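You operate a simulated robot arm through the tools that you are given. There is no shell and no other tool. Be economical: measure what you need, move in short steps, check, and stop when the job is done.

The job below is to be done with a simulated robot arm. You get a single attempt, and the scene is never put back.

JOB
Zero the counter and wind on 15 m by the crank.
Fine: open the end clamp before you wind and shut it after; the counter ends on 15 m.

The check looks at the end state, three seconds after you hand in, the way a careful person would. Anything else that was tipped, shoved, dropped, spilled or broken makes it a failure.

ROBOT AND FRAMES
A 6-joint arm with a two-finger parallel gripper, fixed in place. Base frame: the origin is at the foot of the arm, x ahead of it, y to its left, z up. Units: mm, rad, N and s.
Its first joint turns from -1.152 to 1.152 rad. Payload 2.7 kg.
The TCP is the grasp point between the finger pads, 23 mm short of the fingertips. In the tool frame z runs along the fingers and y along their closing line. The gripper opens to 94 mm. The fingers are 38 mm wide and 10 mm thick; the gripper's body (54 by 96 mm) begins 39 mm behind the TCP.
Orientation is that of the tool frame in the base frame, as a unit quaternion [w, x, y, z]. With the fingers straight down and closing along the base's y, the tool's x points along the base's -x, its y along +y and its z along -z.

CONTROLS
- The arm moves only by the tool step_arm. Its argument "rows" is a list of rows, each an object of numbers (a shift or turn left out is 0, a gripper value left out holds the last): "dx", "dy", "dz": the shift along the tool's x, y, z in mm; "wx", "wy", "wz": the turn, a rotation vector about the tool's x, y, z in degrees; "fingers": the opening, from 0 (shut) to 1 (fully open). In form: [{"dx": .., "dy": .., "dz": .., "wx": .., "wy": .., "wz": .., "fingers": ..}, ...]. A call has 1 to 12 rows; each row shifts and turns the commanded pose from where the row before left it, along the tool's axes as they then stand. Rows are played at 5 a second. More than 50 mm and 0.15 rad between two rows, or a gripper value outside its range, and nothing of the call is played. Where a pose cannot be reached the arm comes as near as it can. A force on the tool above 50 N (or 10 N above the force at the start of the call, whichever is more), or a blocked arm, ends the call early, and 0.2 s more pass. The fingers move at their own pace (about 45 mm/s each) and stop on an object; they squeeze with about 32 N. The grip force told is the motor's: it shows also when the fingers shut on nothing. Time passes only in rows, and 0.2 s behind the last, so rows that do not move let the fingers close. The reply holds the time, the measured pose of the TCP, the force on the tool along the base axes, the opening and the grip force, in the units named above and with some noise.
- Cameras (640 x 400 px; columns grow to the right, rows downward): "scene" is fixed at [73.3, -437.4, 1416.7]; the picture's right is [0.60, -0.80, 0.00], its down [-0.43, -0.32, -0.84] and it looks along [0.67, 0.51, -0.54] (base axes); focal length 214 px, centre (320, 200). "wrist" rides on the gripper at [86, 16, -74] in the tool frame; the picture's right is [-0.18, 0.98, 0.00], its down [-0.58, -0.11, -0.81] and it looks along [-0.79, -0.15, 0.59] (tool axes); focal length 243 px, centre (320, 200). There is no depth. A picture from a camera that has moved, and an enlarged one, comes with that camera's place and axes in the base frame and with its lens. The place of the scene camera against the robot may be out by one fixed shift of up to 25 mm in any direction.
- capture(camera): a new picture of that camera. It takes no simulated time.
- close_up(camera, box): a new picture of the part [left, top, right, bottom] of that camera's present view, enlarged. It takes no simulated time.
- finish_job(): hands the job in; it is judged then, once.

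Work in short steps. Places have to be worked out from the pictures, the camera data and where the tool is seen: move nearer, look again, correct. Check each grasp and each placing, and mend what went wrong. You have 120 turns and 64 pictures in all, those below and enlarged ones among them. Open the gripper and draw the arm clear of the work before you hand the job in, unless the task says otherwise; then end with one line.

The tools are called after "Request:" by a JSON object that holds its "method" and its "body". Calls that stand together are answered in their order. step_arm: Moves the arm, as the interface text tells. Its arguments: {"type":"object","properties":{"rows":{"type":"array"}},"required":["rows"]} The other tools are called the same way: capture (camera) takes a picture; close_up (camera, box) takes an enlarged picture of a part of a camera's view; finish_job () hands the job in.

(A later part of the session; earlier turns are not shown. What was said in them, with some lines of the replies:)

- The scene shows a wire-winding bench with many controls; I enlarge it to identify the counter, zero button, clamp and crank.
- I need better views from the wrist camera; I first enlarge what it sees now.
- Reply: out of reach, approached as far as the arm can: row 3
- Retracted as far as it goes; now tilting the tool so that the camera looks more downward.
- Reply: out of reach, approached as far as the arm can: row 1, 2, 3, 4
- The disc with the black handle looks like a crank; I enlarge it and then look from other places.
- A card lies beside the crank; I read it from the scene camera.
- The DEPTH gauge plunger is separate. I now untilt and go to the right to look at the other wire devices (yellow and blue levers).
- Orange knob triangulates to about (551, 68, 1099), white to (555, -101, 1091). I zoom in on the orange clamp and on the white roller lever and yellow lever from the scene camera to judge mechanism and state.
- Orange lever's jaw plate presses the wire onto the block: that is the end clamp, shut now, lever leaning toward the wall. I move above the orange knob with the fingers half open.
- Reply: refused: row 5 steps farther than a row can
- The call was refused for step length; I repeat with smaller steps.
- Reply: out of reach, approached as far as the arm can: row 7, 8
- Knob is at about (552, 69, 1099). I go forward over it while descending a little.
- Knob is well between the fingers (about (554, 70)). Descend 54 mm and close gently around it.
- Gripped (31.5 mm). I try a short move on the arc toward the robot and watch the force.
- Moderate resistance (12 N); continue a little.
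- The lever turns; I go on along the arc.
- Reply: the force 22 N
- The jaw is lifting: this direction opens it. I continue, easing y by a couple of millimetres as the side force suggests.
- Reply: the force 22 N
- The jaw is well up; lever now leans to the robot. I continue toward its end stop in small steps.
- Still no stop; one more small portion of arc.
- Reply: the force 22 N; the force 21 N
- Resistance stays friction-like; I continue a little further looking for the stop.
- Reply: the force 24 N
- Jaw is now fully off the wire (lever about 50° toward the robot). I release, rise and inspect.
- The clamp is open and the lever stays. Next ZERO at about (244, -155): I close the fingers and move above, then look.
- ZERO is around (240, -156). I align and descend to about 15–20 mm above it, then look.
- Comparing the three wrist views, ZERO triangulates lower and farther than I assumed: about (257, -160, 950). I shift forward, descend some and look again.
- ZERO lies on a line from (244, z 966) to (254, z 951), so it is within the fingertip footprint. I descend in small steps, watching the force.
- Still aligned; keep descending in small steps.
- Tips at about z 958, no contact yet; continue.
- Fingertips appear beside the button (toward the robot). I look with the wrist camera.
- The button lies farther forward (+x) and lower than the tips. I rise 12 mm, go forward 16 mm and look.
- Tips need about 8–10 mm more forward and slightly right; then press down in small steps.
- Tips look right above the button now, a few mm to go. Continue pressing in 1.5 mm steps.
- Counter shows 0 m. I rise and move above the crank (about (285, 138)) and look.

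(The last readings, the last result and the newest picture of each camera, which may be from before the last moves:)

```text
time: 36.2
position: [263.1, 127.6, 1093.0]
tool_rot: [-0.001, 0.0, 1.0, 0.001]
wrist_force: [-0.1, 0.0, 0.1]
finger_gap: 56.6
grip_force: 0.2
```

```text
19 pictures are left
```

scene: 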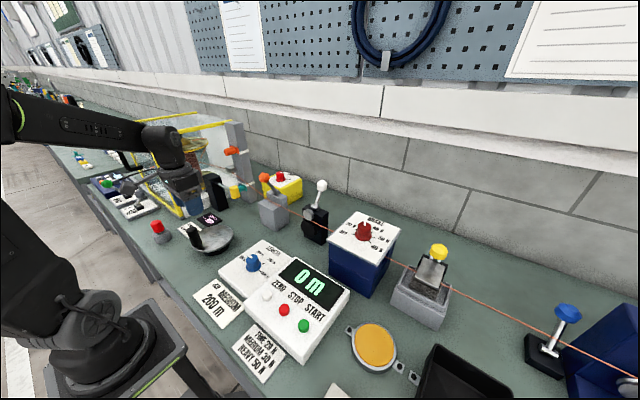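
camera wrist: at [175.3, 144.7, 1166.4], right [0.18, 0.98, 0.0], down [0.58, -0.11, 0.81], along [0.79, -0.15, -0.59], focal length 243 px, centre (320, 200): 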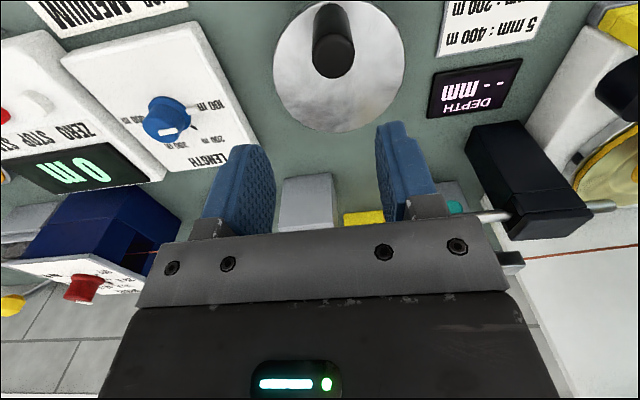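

Handle top triangulates to about (251, 139, 994), disc centre about (292, 141), so crank radius is about 41 mm. I align over the handle and descend to just above it.

Request:
{"method": "step_arm", "body": {"rows": [{"dx": 10, "dy": 12}, {"dz": 30}, {"dz": 28}, {"dz": 0}]}}

Request:
{"method": "capture", "body": {"camera": "wrist"}}

```text
time: 37.2
position: [251.9, 139.2, 1033.9]
tool_rot: [0.001, -0.001, 1.0, 0.001]
wrist_force: [0.7, 0.2, -0.1]
finger_gap: 56.6
grip_force: 0.1
```

```text
18 pictures are left
camera wrist: at [164.7, 156.0, 1108.9], right [0.18, 0.98, 0.0], down [0.58, -0.11, 0.81], along [0.79, -0.15, -0.59], focal length 243 px, centre (320, 200)
```

wrist: 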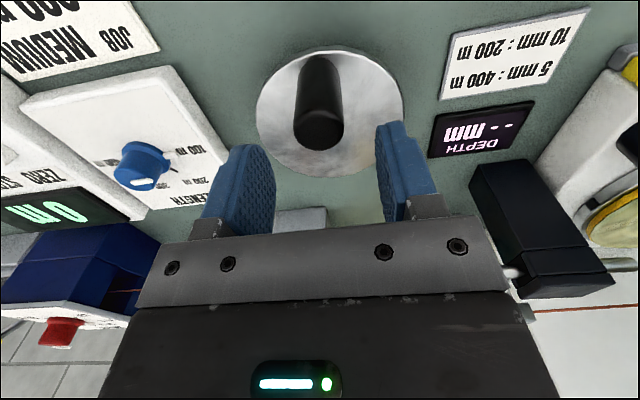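

Handle is centred between the fingers at about (251–254, 140). I shift 2 mm forward, descend to z≈975 and close.

Request:
{"method": "step_arm", "body": {"rows": [{"dx": -2, "dy": 1, "dz": 20}, {"dz": 20}, {"dz": 18}, {"fingers": 0.1}, {"dz": 0}, {"dz": 0}, {"dz": 0}]}}

Request:
{"method": "close_up", "body": {"camera": "scene", "box": [140, 160, 340, 310]}}

```text
time: 38.8
position: [253.8, 140.3, 975.7]
tool_rot: [0.0, 0.0, 1.0, 0.0]
wrist_force: [-0.6, 0.3, -7.0]
finger_gap: 27.6
grip_force: 45.6
```

```text
2.67 times, centred on (240, 235) of scene
camera zoom: at [73.3, -437.4, 1416.7], right [0.6, -0.8, 0.0], down [-0.43, -0.32, -0.84], along [0.67, 0.51, -0.54], focal length 572 px, centre (533, 107)
```

zoom: 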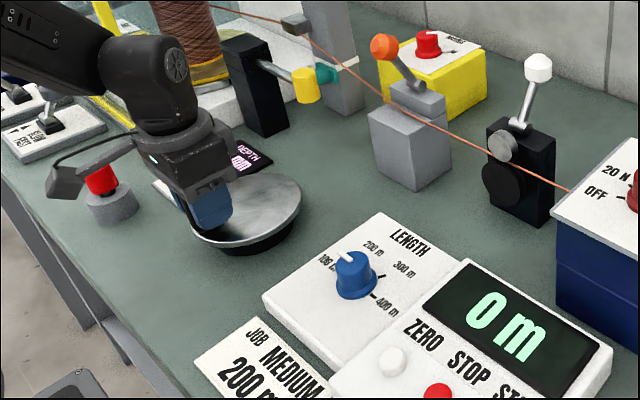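

Handle gripped (27.6 mm). I try a small clockwise arc (handle toward +y) and check forces.

Request:
{"method": "step_arm", "body": {"rows": [{"dx": -0.4, "dy": 5.3}, {"dx": -1, "dy": 5.2}, {"dx": -1.7, "dy": 5.1}, {"dx": -2.4, "dy": 4.9}, {"dz": 0}]}}

```text
time: 40.0
position: [258.6, 160.6, 975.9]
tool_rot: [-0.002, 0.0, 1.0, 0.0]
wrist_force: [-20.4, 8.3, -13.8]
finger_gap: 27.4
grip_force: 45.3
```

Little tangential resistance, but an outward pull of ~20 N: true radius is larger. I ease outward 2.5 mm and read again.

Request:
{"method": "step_arm", "body": {"rows": [{"dx": 2.2, "dy": 1.2}, {"dz": 0}]}}

```text
time: 40.6
position: [256.9, 159.9, 977.0]
tool_rot: [0.0, 0.001, 1.0, 0.0]
wrist_force: [6.4, -7.2, -30.1]
finger_gap: 27.4
grip_force: 45.1
```

Best fit: centre about (301, 141), radius 47. I follow that circle onward with 10° steps, easing down 1 mm.

Request:
{"method": "step_arm", "body": {"rows": [{"dx": -4.7, "dy": 5.3, "dz": 1}, {"dx": -5.2, "dy": 6.3}, {"dx": -6.2, "dy": 5.4}, {"dx": -7, "dy": 4.2}, {"dz": 0}]}}

```text
time: 41.8
position: [281.8, 183.1, 976.0]
tool_rot: [0.0, 0.0, 1.0, 0.001]
wrist_force: [-1.7, 2.2, -16.8]
finger_gap: 27.5
grip_force: 45.6
```

Good fit, low forces. Continue the turn and then read the counter.

Request:
{"method": "step_arm", "body": {"rows": [{"dx": -15.7, "dy": 4.5, "dz": 0.5}, {"dx": -16.3, "dy": -1.1}, {"dx": -14.9, "dy": -6.6}, {"dx": -11.7, "dy": -11.4}, {"dz": 0}]}}

Request:
{"method": "step_arm", "body": {"rows": [{"dx": -7.2, "dy": -14.6}, {"dx": -1.7, "dy": -16.3}, {"dz": 0}]}}

Request:
{"method": "close_up", "body": {"camera": "scene", "box": [160, 140, 360, 310]}}

```text
time: 43.0
position: [339.9, 168.8, 976.4]
tool_rot: [0.002, -0.001, 1.0, 0.0]
wrist_force: [6.9, 6.0, -13.4]
finger_gap: 27.7
grip_force: 45.0
```

```text
time: 43.8
position: [349.8, 135.0, 976.9]
tool_rot: [0.0, -0.001, 1.0, 0.001]
wrist_force: [10.4, 0.0, -10.5]
finger_gap: 27.3
grip_force: 45.2
```

```text
2.35 times, centred on (260, 225) of scene
camera zoom: at [73.6, -437.4, 1416.7], right [0.6, -0.8, 0.0], down [-0.43, -0.32, -0.84], along [0.67, 0.51, -0.54], focal length 505 px, centre (461, 141)
```

zoom: 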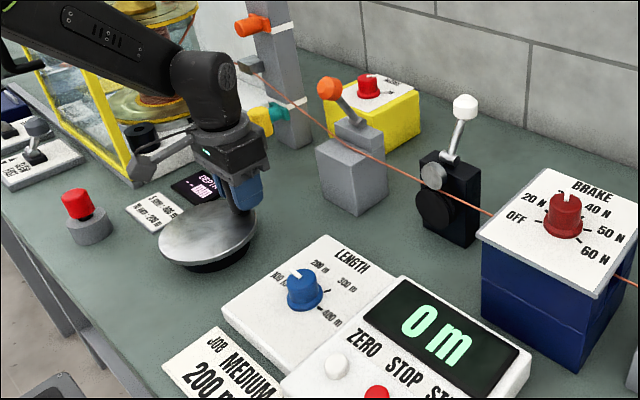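

Half a turn, counter still rounds to 0. I complete the turn.

Request:
{"method": "step_arm", "body": {"rows": [{"dx": 3.5, "dy": -15.8}, {"dx": 9.1, "dy": -13.5}, {"dx": 13.2, "dy": -9.6}, {"dx": 15.7, "dy": -4.5}, {"dx": 16.3, "dy": 1.1}, {"dx": 14.9, "dy": 6.6}, {"dx": 11.7, "dy": 11.4}, {"dx": 7.2, "dy": 14.6}, {"dx": 1.7, "dy": 16.3}, {"dz": 0}]}}

Request:
{"method": "close_up", "body": {"camera": "scene", "box": [160, 140, 360, 310]}}

```text
time: 46.0
position: [253.1, 144.0, 975.0]
tool_rot: [0.0, -0.001, 1.0, 0.0]
wrist_force: [0.1, -1.3, -6.9]
finger_gap: 27.3
grip_force: 45.1
```

```text
2.35 times, centred on (260, 225) of scene
camera zoom: at [73.4, -437.4, 1416.7], right [0.6, -0.8, 0.0], down [-0.43, -0.32, -0.84], along [0.67, 0.51, -0.54], focal length 505 px, centre (461, 141)
```

zoom: 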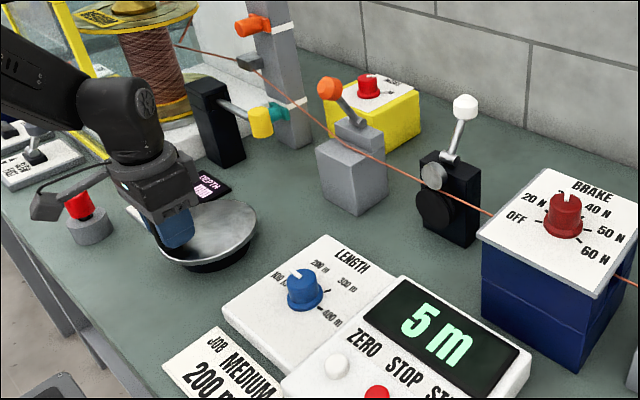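

5 m per turn, so two more turns are needed. Second turn now.

Request:
{"method": "step_arm", "body": {"rows": [{"dx": -4, "dy": 15.8}, {"dx": -9.1, "dy": 13.5}, {"dx": -13.2, "dy": 9.6}, {"dx": -15.7, "dy": 4.5}, {"dx": -16.3, "dy": -1.1}, {"dx": -14.9, "dy": -6.6}, {"dx": -11.7, "dy": -11.4}, {"dx": -7.2, "dy": -14.6}, {"dx": -1.7, "dy": -16.3}, {"dz": 0}]}}

Request:
{"method": "step_arm", "body": {"rows": [{"dx": 4, "dy": -15.8}, {"dx": 9.1, "dy": -13.5}, {"dx": 13.2, "dy": -9.6}, {"dx": 15.7, "dy": -4.5}, {"dx": 16.3, "dy": 1.1}, {"dx": 14.9, "dy": 6.6}, {"dx": 11.7, "dy": 11.4}, {"dx": 7.2, "dy": 14.6}, {"dx": 1.7, "dy": 16.3}, {"dz": 0}]}}

Request:
{"method": "close_up", "body": {"camera": "scene", "box": [160, 140, 360, 310]}}

```text
time: 48.2
position: [349.6, 135.9, 976.5]
tool_rot: [0.0, 0.0, 1.0, 0.0]
wrist_force: [15.3, -2.3, -26.4]
finger_gap: 27.4
grip_force: 44.9
```

```text
time: 49.4
position: [291.8, 91.4, 976.4]
tool_rot: [-0.002, -0.001, 1.0, -0.002]
wrist_force: [-4.3, -13.1, 6.8]
finger_gap: 27.3
grip_force: 44.2
stopped in row 6: the force on the tool passed its limit (the readings are from after the stop); the commanded pose is now the measured one
```

```text
2.35 times, centred on (260, 225) of scene
camera zoom: at [73.1, -437.8, 1416.6], right [0.6, -0.8, 0.0], down [-0.43, -0.32, -0.84], along [0.67, 0.51, -0.54], focal length 505 px, centre (461, 141)
```

zoom: 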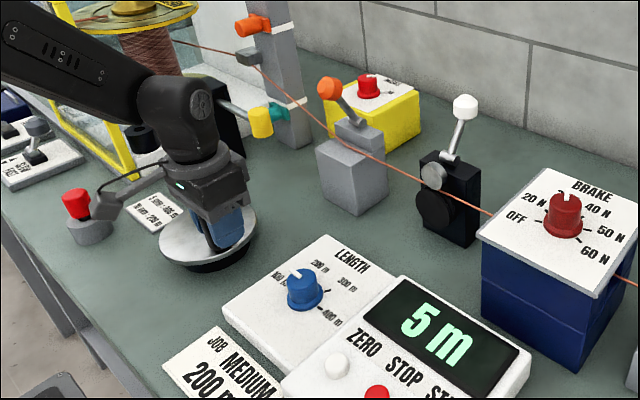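

The force limit tripped slightly; readings refine the circle to centre (301.5, 139), R 48.3. I continue from here to complete turn two.

Request:
{"method": "step_arm", "body": {"rows": [{"dx": 14.4, "dy": 5.8}, {"dx": 12.9, "dy": 10.8}, {"dx": 8.4, "dy": 14.5}, {"dx": 2.9, "dy": 16.5}, {"dx": -0.7, "dy": 8.4}, {"dz": 0}]}}

Request:
{"method": "close_up", "body": {"camera": "scene", "box": [160, 140, 360, 310]}}

```text
time: 50.8
position: [253.2, 149.7, 975.2]
tool_rot: [-0.002, 0.0, 1.0, -0.002]
wrist_force: [-5.3, 1.8, -25.3]
finger_gap: 27.5
grip_force: 45.1
```

```text
2.35 times, centred on (260, 225) of scene
camera zoom: at [73.4, -437.3, 1416.8], right [0.6, -0.8, 0.0], down [-0.43, -0.32, -0.84], along [0.67, 0.51, -0.54], focal length 505 px, centre (461, 141)
```

zoom: 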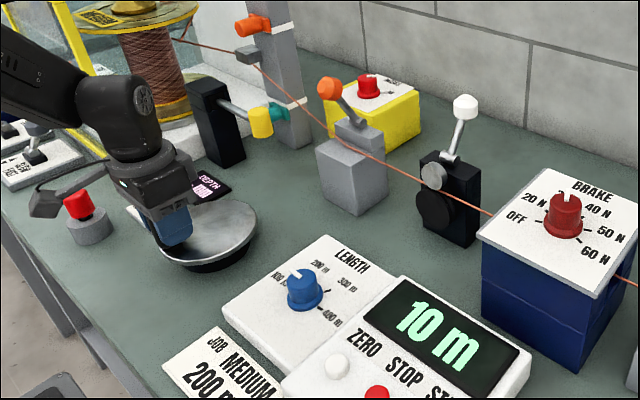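

10 m. Third turn, on the refined circle.

Request:
{"method": "step_arm", "body": {"rows": [{"dx": -5.8, "dy": 16.2, "dz": 0.7}, {"dx": -10.8, "dy": 12.9}, {"dx": -14.5, "dy": 8.4}, {"dx": -16.5, "dy": 2.9}, {"dx": -16.5, "dy": -2.9}, {"dx": -14.5, "dy": -8.4}, {"dx": -10.8, "dy": -12.9}, {"dx": -5.8, "dy": -15.7}, {"dx": 0, "dy": -16.8}, {"dz": 0}]}}

Request:
{"method": "step_arm", "body": {"rows": [{"dx": 5.8, "dy": -16.2}, {"dx": 10.8, "dy": -12.9}, {"dx": 14.5, "dy": -8.4}, {"dx": 16.5, "dy": -2.9}, {"dx": 16.5, "dy": 2.9}, {"dz": 0}]}}

```text
time: 53.0
position: [350.5, 133.8, 974.9]
tool_rot: [-0.001, -0.002, 1.0, -0.001]
wrist_force: [-3.2, 5.3, -8.0]
finger_gap: 27.3
grip_force: 44.6
```

```text
time: 54.4
position: [284.8, 95.9, 975.2]
tool_rot: [-0.002, 0.0, 1.0, -0.002]
wrist_force: [2.2, 9.9, -4.1]
finger_gap: 27.7
grip_force: 45.4
```

Forces low; finish the third turn just past the start mark.

Request:
{"method": "step_arm", "body": {"rows": [{"dx": 14.5, "dy": 8.4}, {"dx": 10.8, "dy": 12.9}, {"dx": 5.8, "dy": 15.7}, {"dx": 0.2, "dy": 8.4}, {"dx": 0, "dy": 6.5}, {"dz": 0}]}}

Request:
{"method": "close_up", "body": {"camera": "scene", "box": [160, 140, 360, 310]}}

```text
time: 55.8
position: [255.5, 147.8, 975.3]
tool_rot: [-0.002, 0.0, 1.0, -0.003]
wrist_force: [9.0, -4.3, -7.1]
finger_gap: 27.3
grip_force: 44.5
```

```text
2.35 times, centred on (260, 225) of scene
camera zoom: at [73.6, -437.5, 1416.7], right [0.6, -0.8, 0.0], down [-0.43, -0.32, -0.84], along [0.67, 0.51, -0.54], focal length 505 px, centre (461, 141)
```

zoom: 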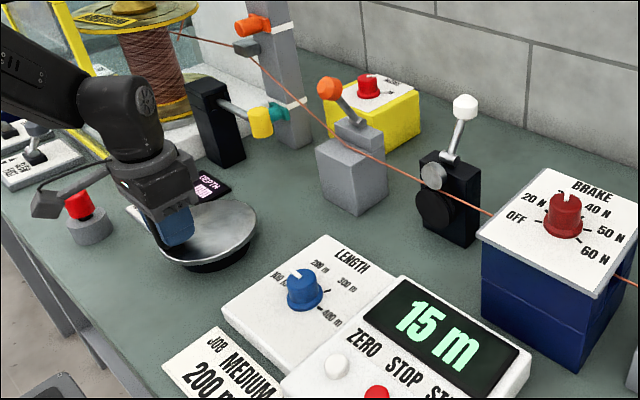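

15 m. I release the handle, rise, and go above the orange knob (last at (452, 71, 1088)).

Request:
{"method": "step_arm", "body": {"rows": [{"fingers": 0.6}, {"dz": 0}, {"dz": -30}, {"dz": -40}, {"dz": -45}, {"dz": -45}, {"dz": -30}, {"dx": -45, "dy": -17}, {"dx": -45, "dy": -17}, {"dx": -45, "dy": -17}, {"dx": -45, "dy": -17}, {"dx": -16, "dy": -9}]}}

Request:
{"method": "capture", "body": {"camera": "wrist"}}

```text
time: 58.4
position: [453.4, 73.4, 1166.0]
tool_rot: [-0.003, -0.001, 1.0, -0.003]
wrist_force: [-0.3, 0.0, -0.3]
finger_gap: 56.3
grip_force: 0.1
```

```text
11 pictures are left
camera wrist: at [366.8, 89.0, 1240.2], right [0.18, 0.98, -0.01], down [0.59, -0.1, 0.8], along [0.79, -0.15, -0.59], focal length 243 px, centre (320, 200)
```

wrist: 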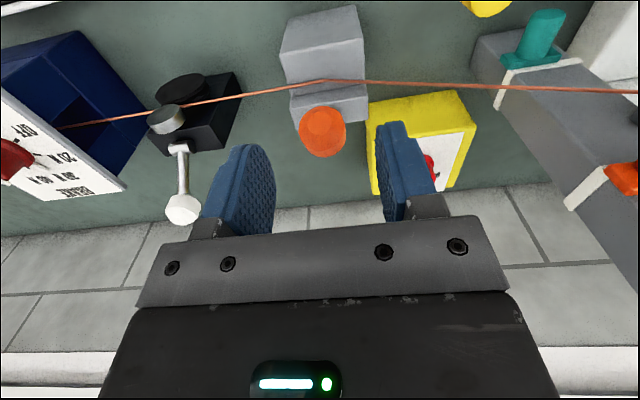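

The knob now appears around (468, 70, 1097). I align, descend and grip.

Request:
{"method": "step_arm", "body": {"rows": [{"dx": -12, "dy": -3}, {"dz": 30}, {"dz": 30}, {"dz": 11}, {"fingers": 0.15}, {"dz": 0}, {"dz": 0}, {"dz": 0}]}}

Request:
{"method": "close_up", "body": {"camera": "scene", "box": [220, 120, 348, 230]}}

```text
time: 60.2
position: [463.2, 69.6, 1092.9]
tool_rot: [-0.003, -0.001, 1.0, -0.001]
wrist_force: [4.2, 29.5, -4.8]
finger_gap: 31.3
grip_force: 45.2
```

```text
3.64 times, centred on (284, 175) of scene
camera zoom: at [73.5, -436.4, 1417.1], right [0.6, -0.8, 0.0], down [-0.43, -0.32, -0.84], along [0.67, 0.51, -0.54], focal length 780 px, centre (451, 291)
```

zoom: 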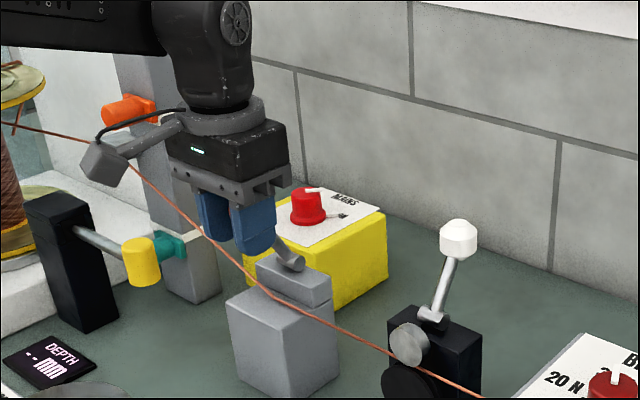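

Gripped; a side force says the knob is a bit more +y. I shift 2 mm and start turning the lever back toward the wall.

Request:
{"method": "step_arm", "body": {"rows": [{"dy": 2}, {"dx": -5.7, "dz": -4.3}, {"dx": -6.1, "dz": -3.7}, {"dx": -6.4, "dz": -3.2}, {"dz": 0}]}}

Request:
{"method": "step_arm", "body": {"rows": [{"dx": -6.7, "dz": -2.6}, {"dx": -6.9, "dz": -2.1}, {"dx": -7, "dz": -1.4}, {"dx": -7.1, "dz": -0.8}, {"dz": 0}]}}

```text
time: 61.4
position: [481.3, 70.5, 1102.1]
tool_rot: [-0.005, 0.0, 1.0, -0.004]
wrist_force: [-11.5, 1.4, -14.2]
finger_gap: 30.9
grip_force: 45.5
```

```text
time: 62.6
position: [507.3, 69.9, 1110.6]
tool_rot: [-0.005, 0.0, 1.0, -0.004]
wrist_force: [-14.2, -5.8, -8.6]
finger_gap: 31.5
grip_force: 44.9
```

Lever moves with the usual friction; continue to the closed end.

Request:
{"method": "step_arm", "body": {"rows": [{"dx": -7.1, "dz": -0.2}, {"dx": -7.2, "dz": 0.5}, {"dx": -7, "dz": 1}, {"dx": -7, "dz": 1.7}, {"dz": 0}]}}

Request:
{"method": "step_arm", "body": {"rows": [{"dx": -3.4, "dz": 1.1}, {"dx": -3.4, "dz": 1.2}, {"dx": -3.3, "dz": 1.4}, {"dx": -3.2, "dz": 1.4}, {"dx": -2.6, "dz": 1.3}, {"dx": -2.5, "dz": 1.4}, {"dz": 0}]}}

Request:
{"method": "close_up", "body": {"camera": "scene", "box": [220, 120, 348, 230]}}

```text
time: 63.8
position: [536.5, 70.8, 1110.2]
tool_rot: [-0.003, 0.0, 1.0, -0.003]
wrist_force: [-13.0, -12.0, 7.5]
finger_gap: 31.5
grip_force: 44.9
```

```text
time: 65.4
position: [555.0, 69.4, 1100.8]
tool_rot: [-0.003, 0.0, 1.0, -0.003]
wrist_force: [-8.5, -16.2, 8.6]
finger_gap: 31.4
grip_force: 45.1
```

```text
3.64 times, centred on (284, 175) of scene
camera zoom: at [72.9, -437.9, 1416.6], right [0.6, -0.8, 0.0], down [-0.43, -0.32, -0.84], along [0.67, 0.51, -0.54], focal length 780 px, centre (451, 291)
```

zoom: 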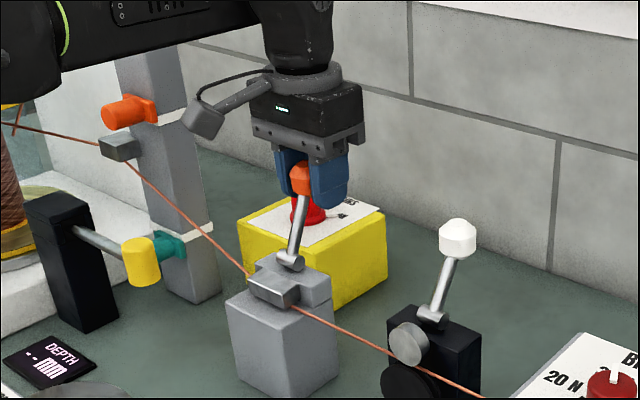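

Jaw is nearly shut, lever about 5–8° short of its original place. I continue in small steps to the stop.

Request:
{"method": "step_arm", "body": {"rows": [{"dx": -3, "dz": 1.6, "dy": -0.5}, {"dx": -3, "dz": 1.7}, {"dz": 0}]}}

Request:
{"method": "step_arm", "body": {"rows": [{"dx": -2.5, "dz": 1.5}, {"dx": -2, "dz": 1.3}, {"dz": 0}]}}

Request:
{"method": "close_up", "body": {"camera": "scene", "box": [220, 120, 348, 230]}}

```text
time: 66.2
position: [561.4, 69.0, 1097.7]
tool_rot: [-0.004, 0.0, 1.0, -0.003]
wrist_force: [-10.2, -13.5, 10.9]
finger_gap: 31.4
grip_force: 44.5
```

```text
time: 67.0
position: [564.7, 70.3, 1095.3]
tool_rot: [-0.002, -0.002, 1.0, -0.003]
wrist_force: [-12.4, -10.2, 20.7]
finger_gap: 31.2
grip_force: 45.1
```

```text
3.64 times, centred on (284, 175) of scene
camera zoom: at [72.6, -437.7, 1416.7], right [0.6, -0.8, 0.0], down [-0.43, -0.32, -0.84], along [0.67, 0.51, -0.54], focal length 780 px, centre (451, 291)
```

zoom: 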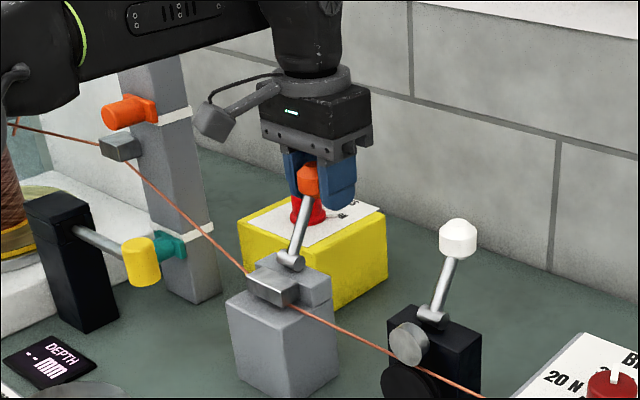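

Very close to the original position (force rising); a last 3 mm push.

Request:
{"method": "step_arm", "body": {"rows": [{"dx": -2, "dz": 1.3}, {"dx": -2, "dz": 1.4}, {"dz": 0}]}}

Request:
{"method": "step_arm", "body": {"rows": [{"dx": -1.5, "dz": 1.2}, {"dx": -1.5, "dz": 1.2}, {"dz": 0}]}}

Request:
{"method": "close_up", "body": {"camera": "scene", "box": [220, 120, 348, 230]}}

```text
time: 67.8
position: [567.5, 69.9, 1095.4]
tool_rot: [-0.003, -0.001, 1.0, -0.002]
wrist_force: [-32.2, -9.4, 27.2]
finger_gap: 31.1
grip_force: 44.7
```

```text
time: 68.6
position: [572.6, 69.5, 1089.6]
tool_rot: [-0.001, 0.001, 1.0, -0.003]
wrist_force: [-15.2, -8.7, 16.7]
finger_gap: 31.1
grip_force: 44.7
```

```text
3.64 times, centred on (284, 175) of scene
camera zoom: at [72.5, -437.7, 1416.7], right [0.6, -0.8, 0.0], down [-0.43, -0.32, -0.84], along [0.67, 0.51, -0.54], focal length 780 px, centre (451, 291)
```

zoom: 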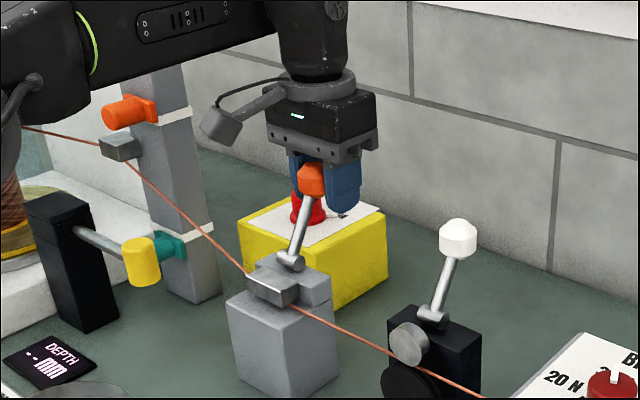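

The lever reached its stop (force peaked, then the pads slid on the knob) and matches the original. I release, rise and draw clear.

Request:
{"method": "step_arm", "body": {"rows": [{"fingers": 0.7}, {"dz": 0}, {"dz": 0}, {"dz": -25}, {"dz": -30}, {"dx": 40, "dz": -20}, {"dx": 45, "dz": -20}, {"dx": 45}, {"dx": 45}, {"dx": 45}, {"dx": 30}, {"dz": 0}]}}

Request:
{"method": "close_up", "body": {"camera": "scene", "box": [220, 120, 348, 230]}}

Request:
{"method": "capture", "body": {"camera": "scene"}}

```text
time: 71.2
position: [323.0, 70.7, 1181.7]
tool_rot: [-0.003, -0.002, 1.0, -0.003]
wrist_force: [-0.6, 0.1, 0.6]
finger_gap: 65.7
grip_force: 0.1
```

```text
3.64 times, centred on (284, 175) of scene
camera zoom: at [73.3, -437.4, 1416.7], right [0.6, -0.8, 0.0], down [-0.43, -0.32, -0.84], along [0.67, 0.51, -0.54], focal length 780 px, centre (451, 291)
```

zoom: 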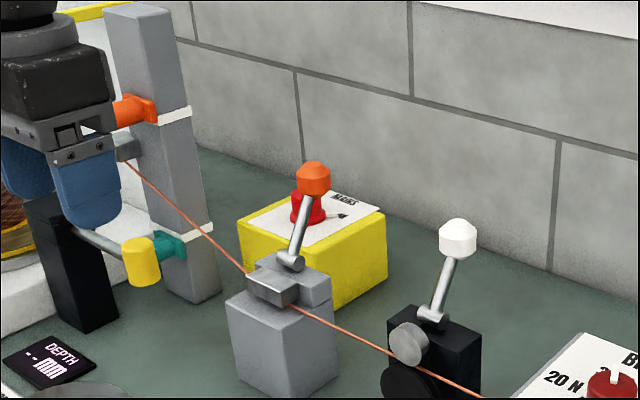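

```text
5 pictures are left
```

scene: 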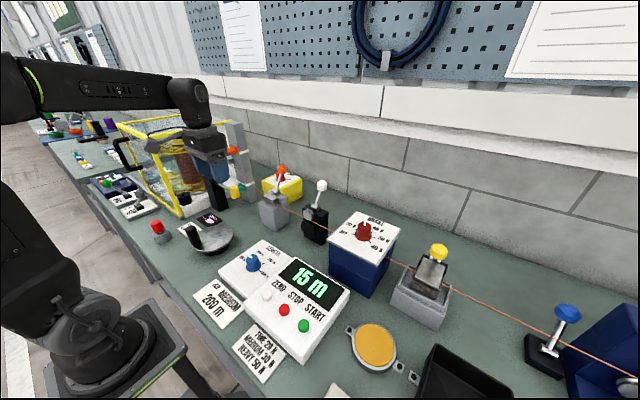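

The clamp is shut as it was at the start, the counter reads 15 m, the gripper is open and clear, and nothing else has moved. I hand in.

Request:
{"method": "finish_job", "body": {}}

```text
The job is handed in.
```

I zeroed the counter, opened the end clamp, wound on 15 m with three turns of the crank and shut the clamp again; the counter reads 15 m.
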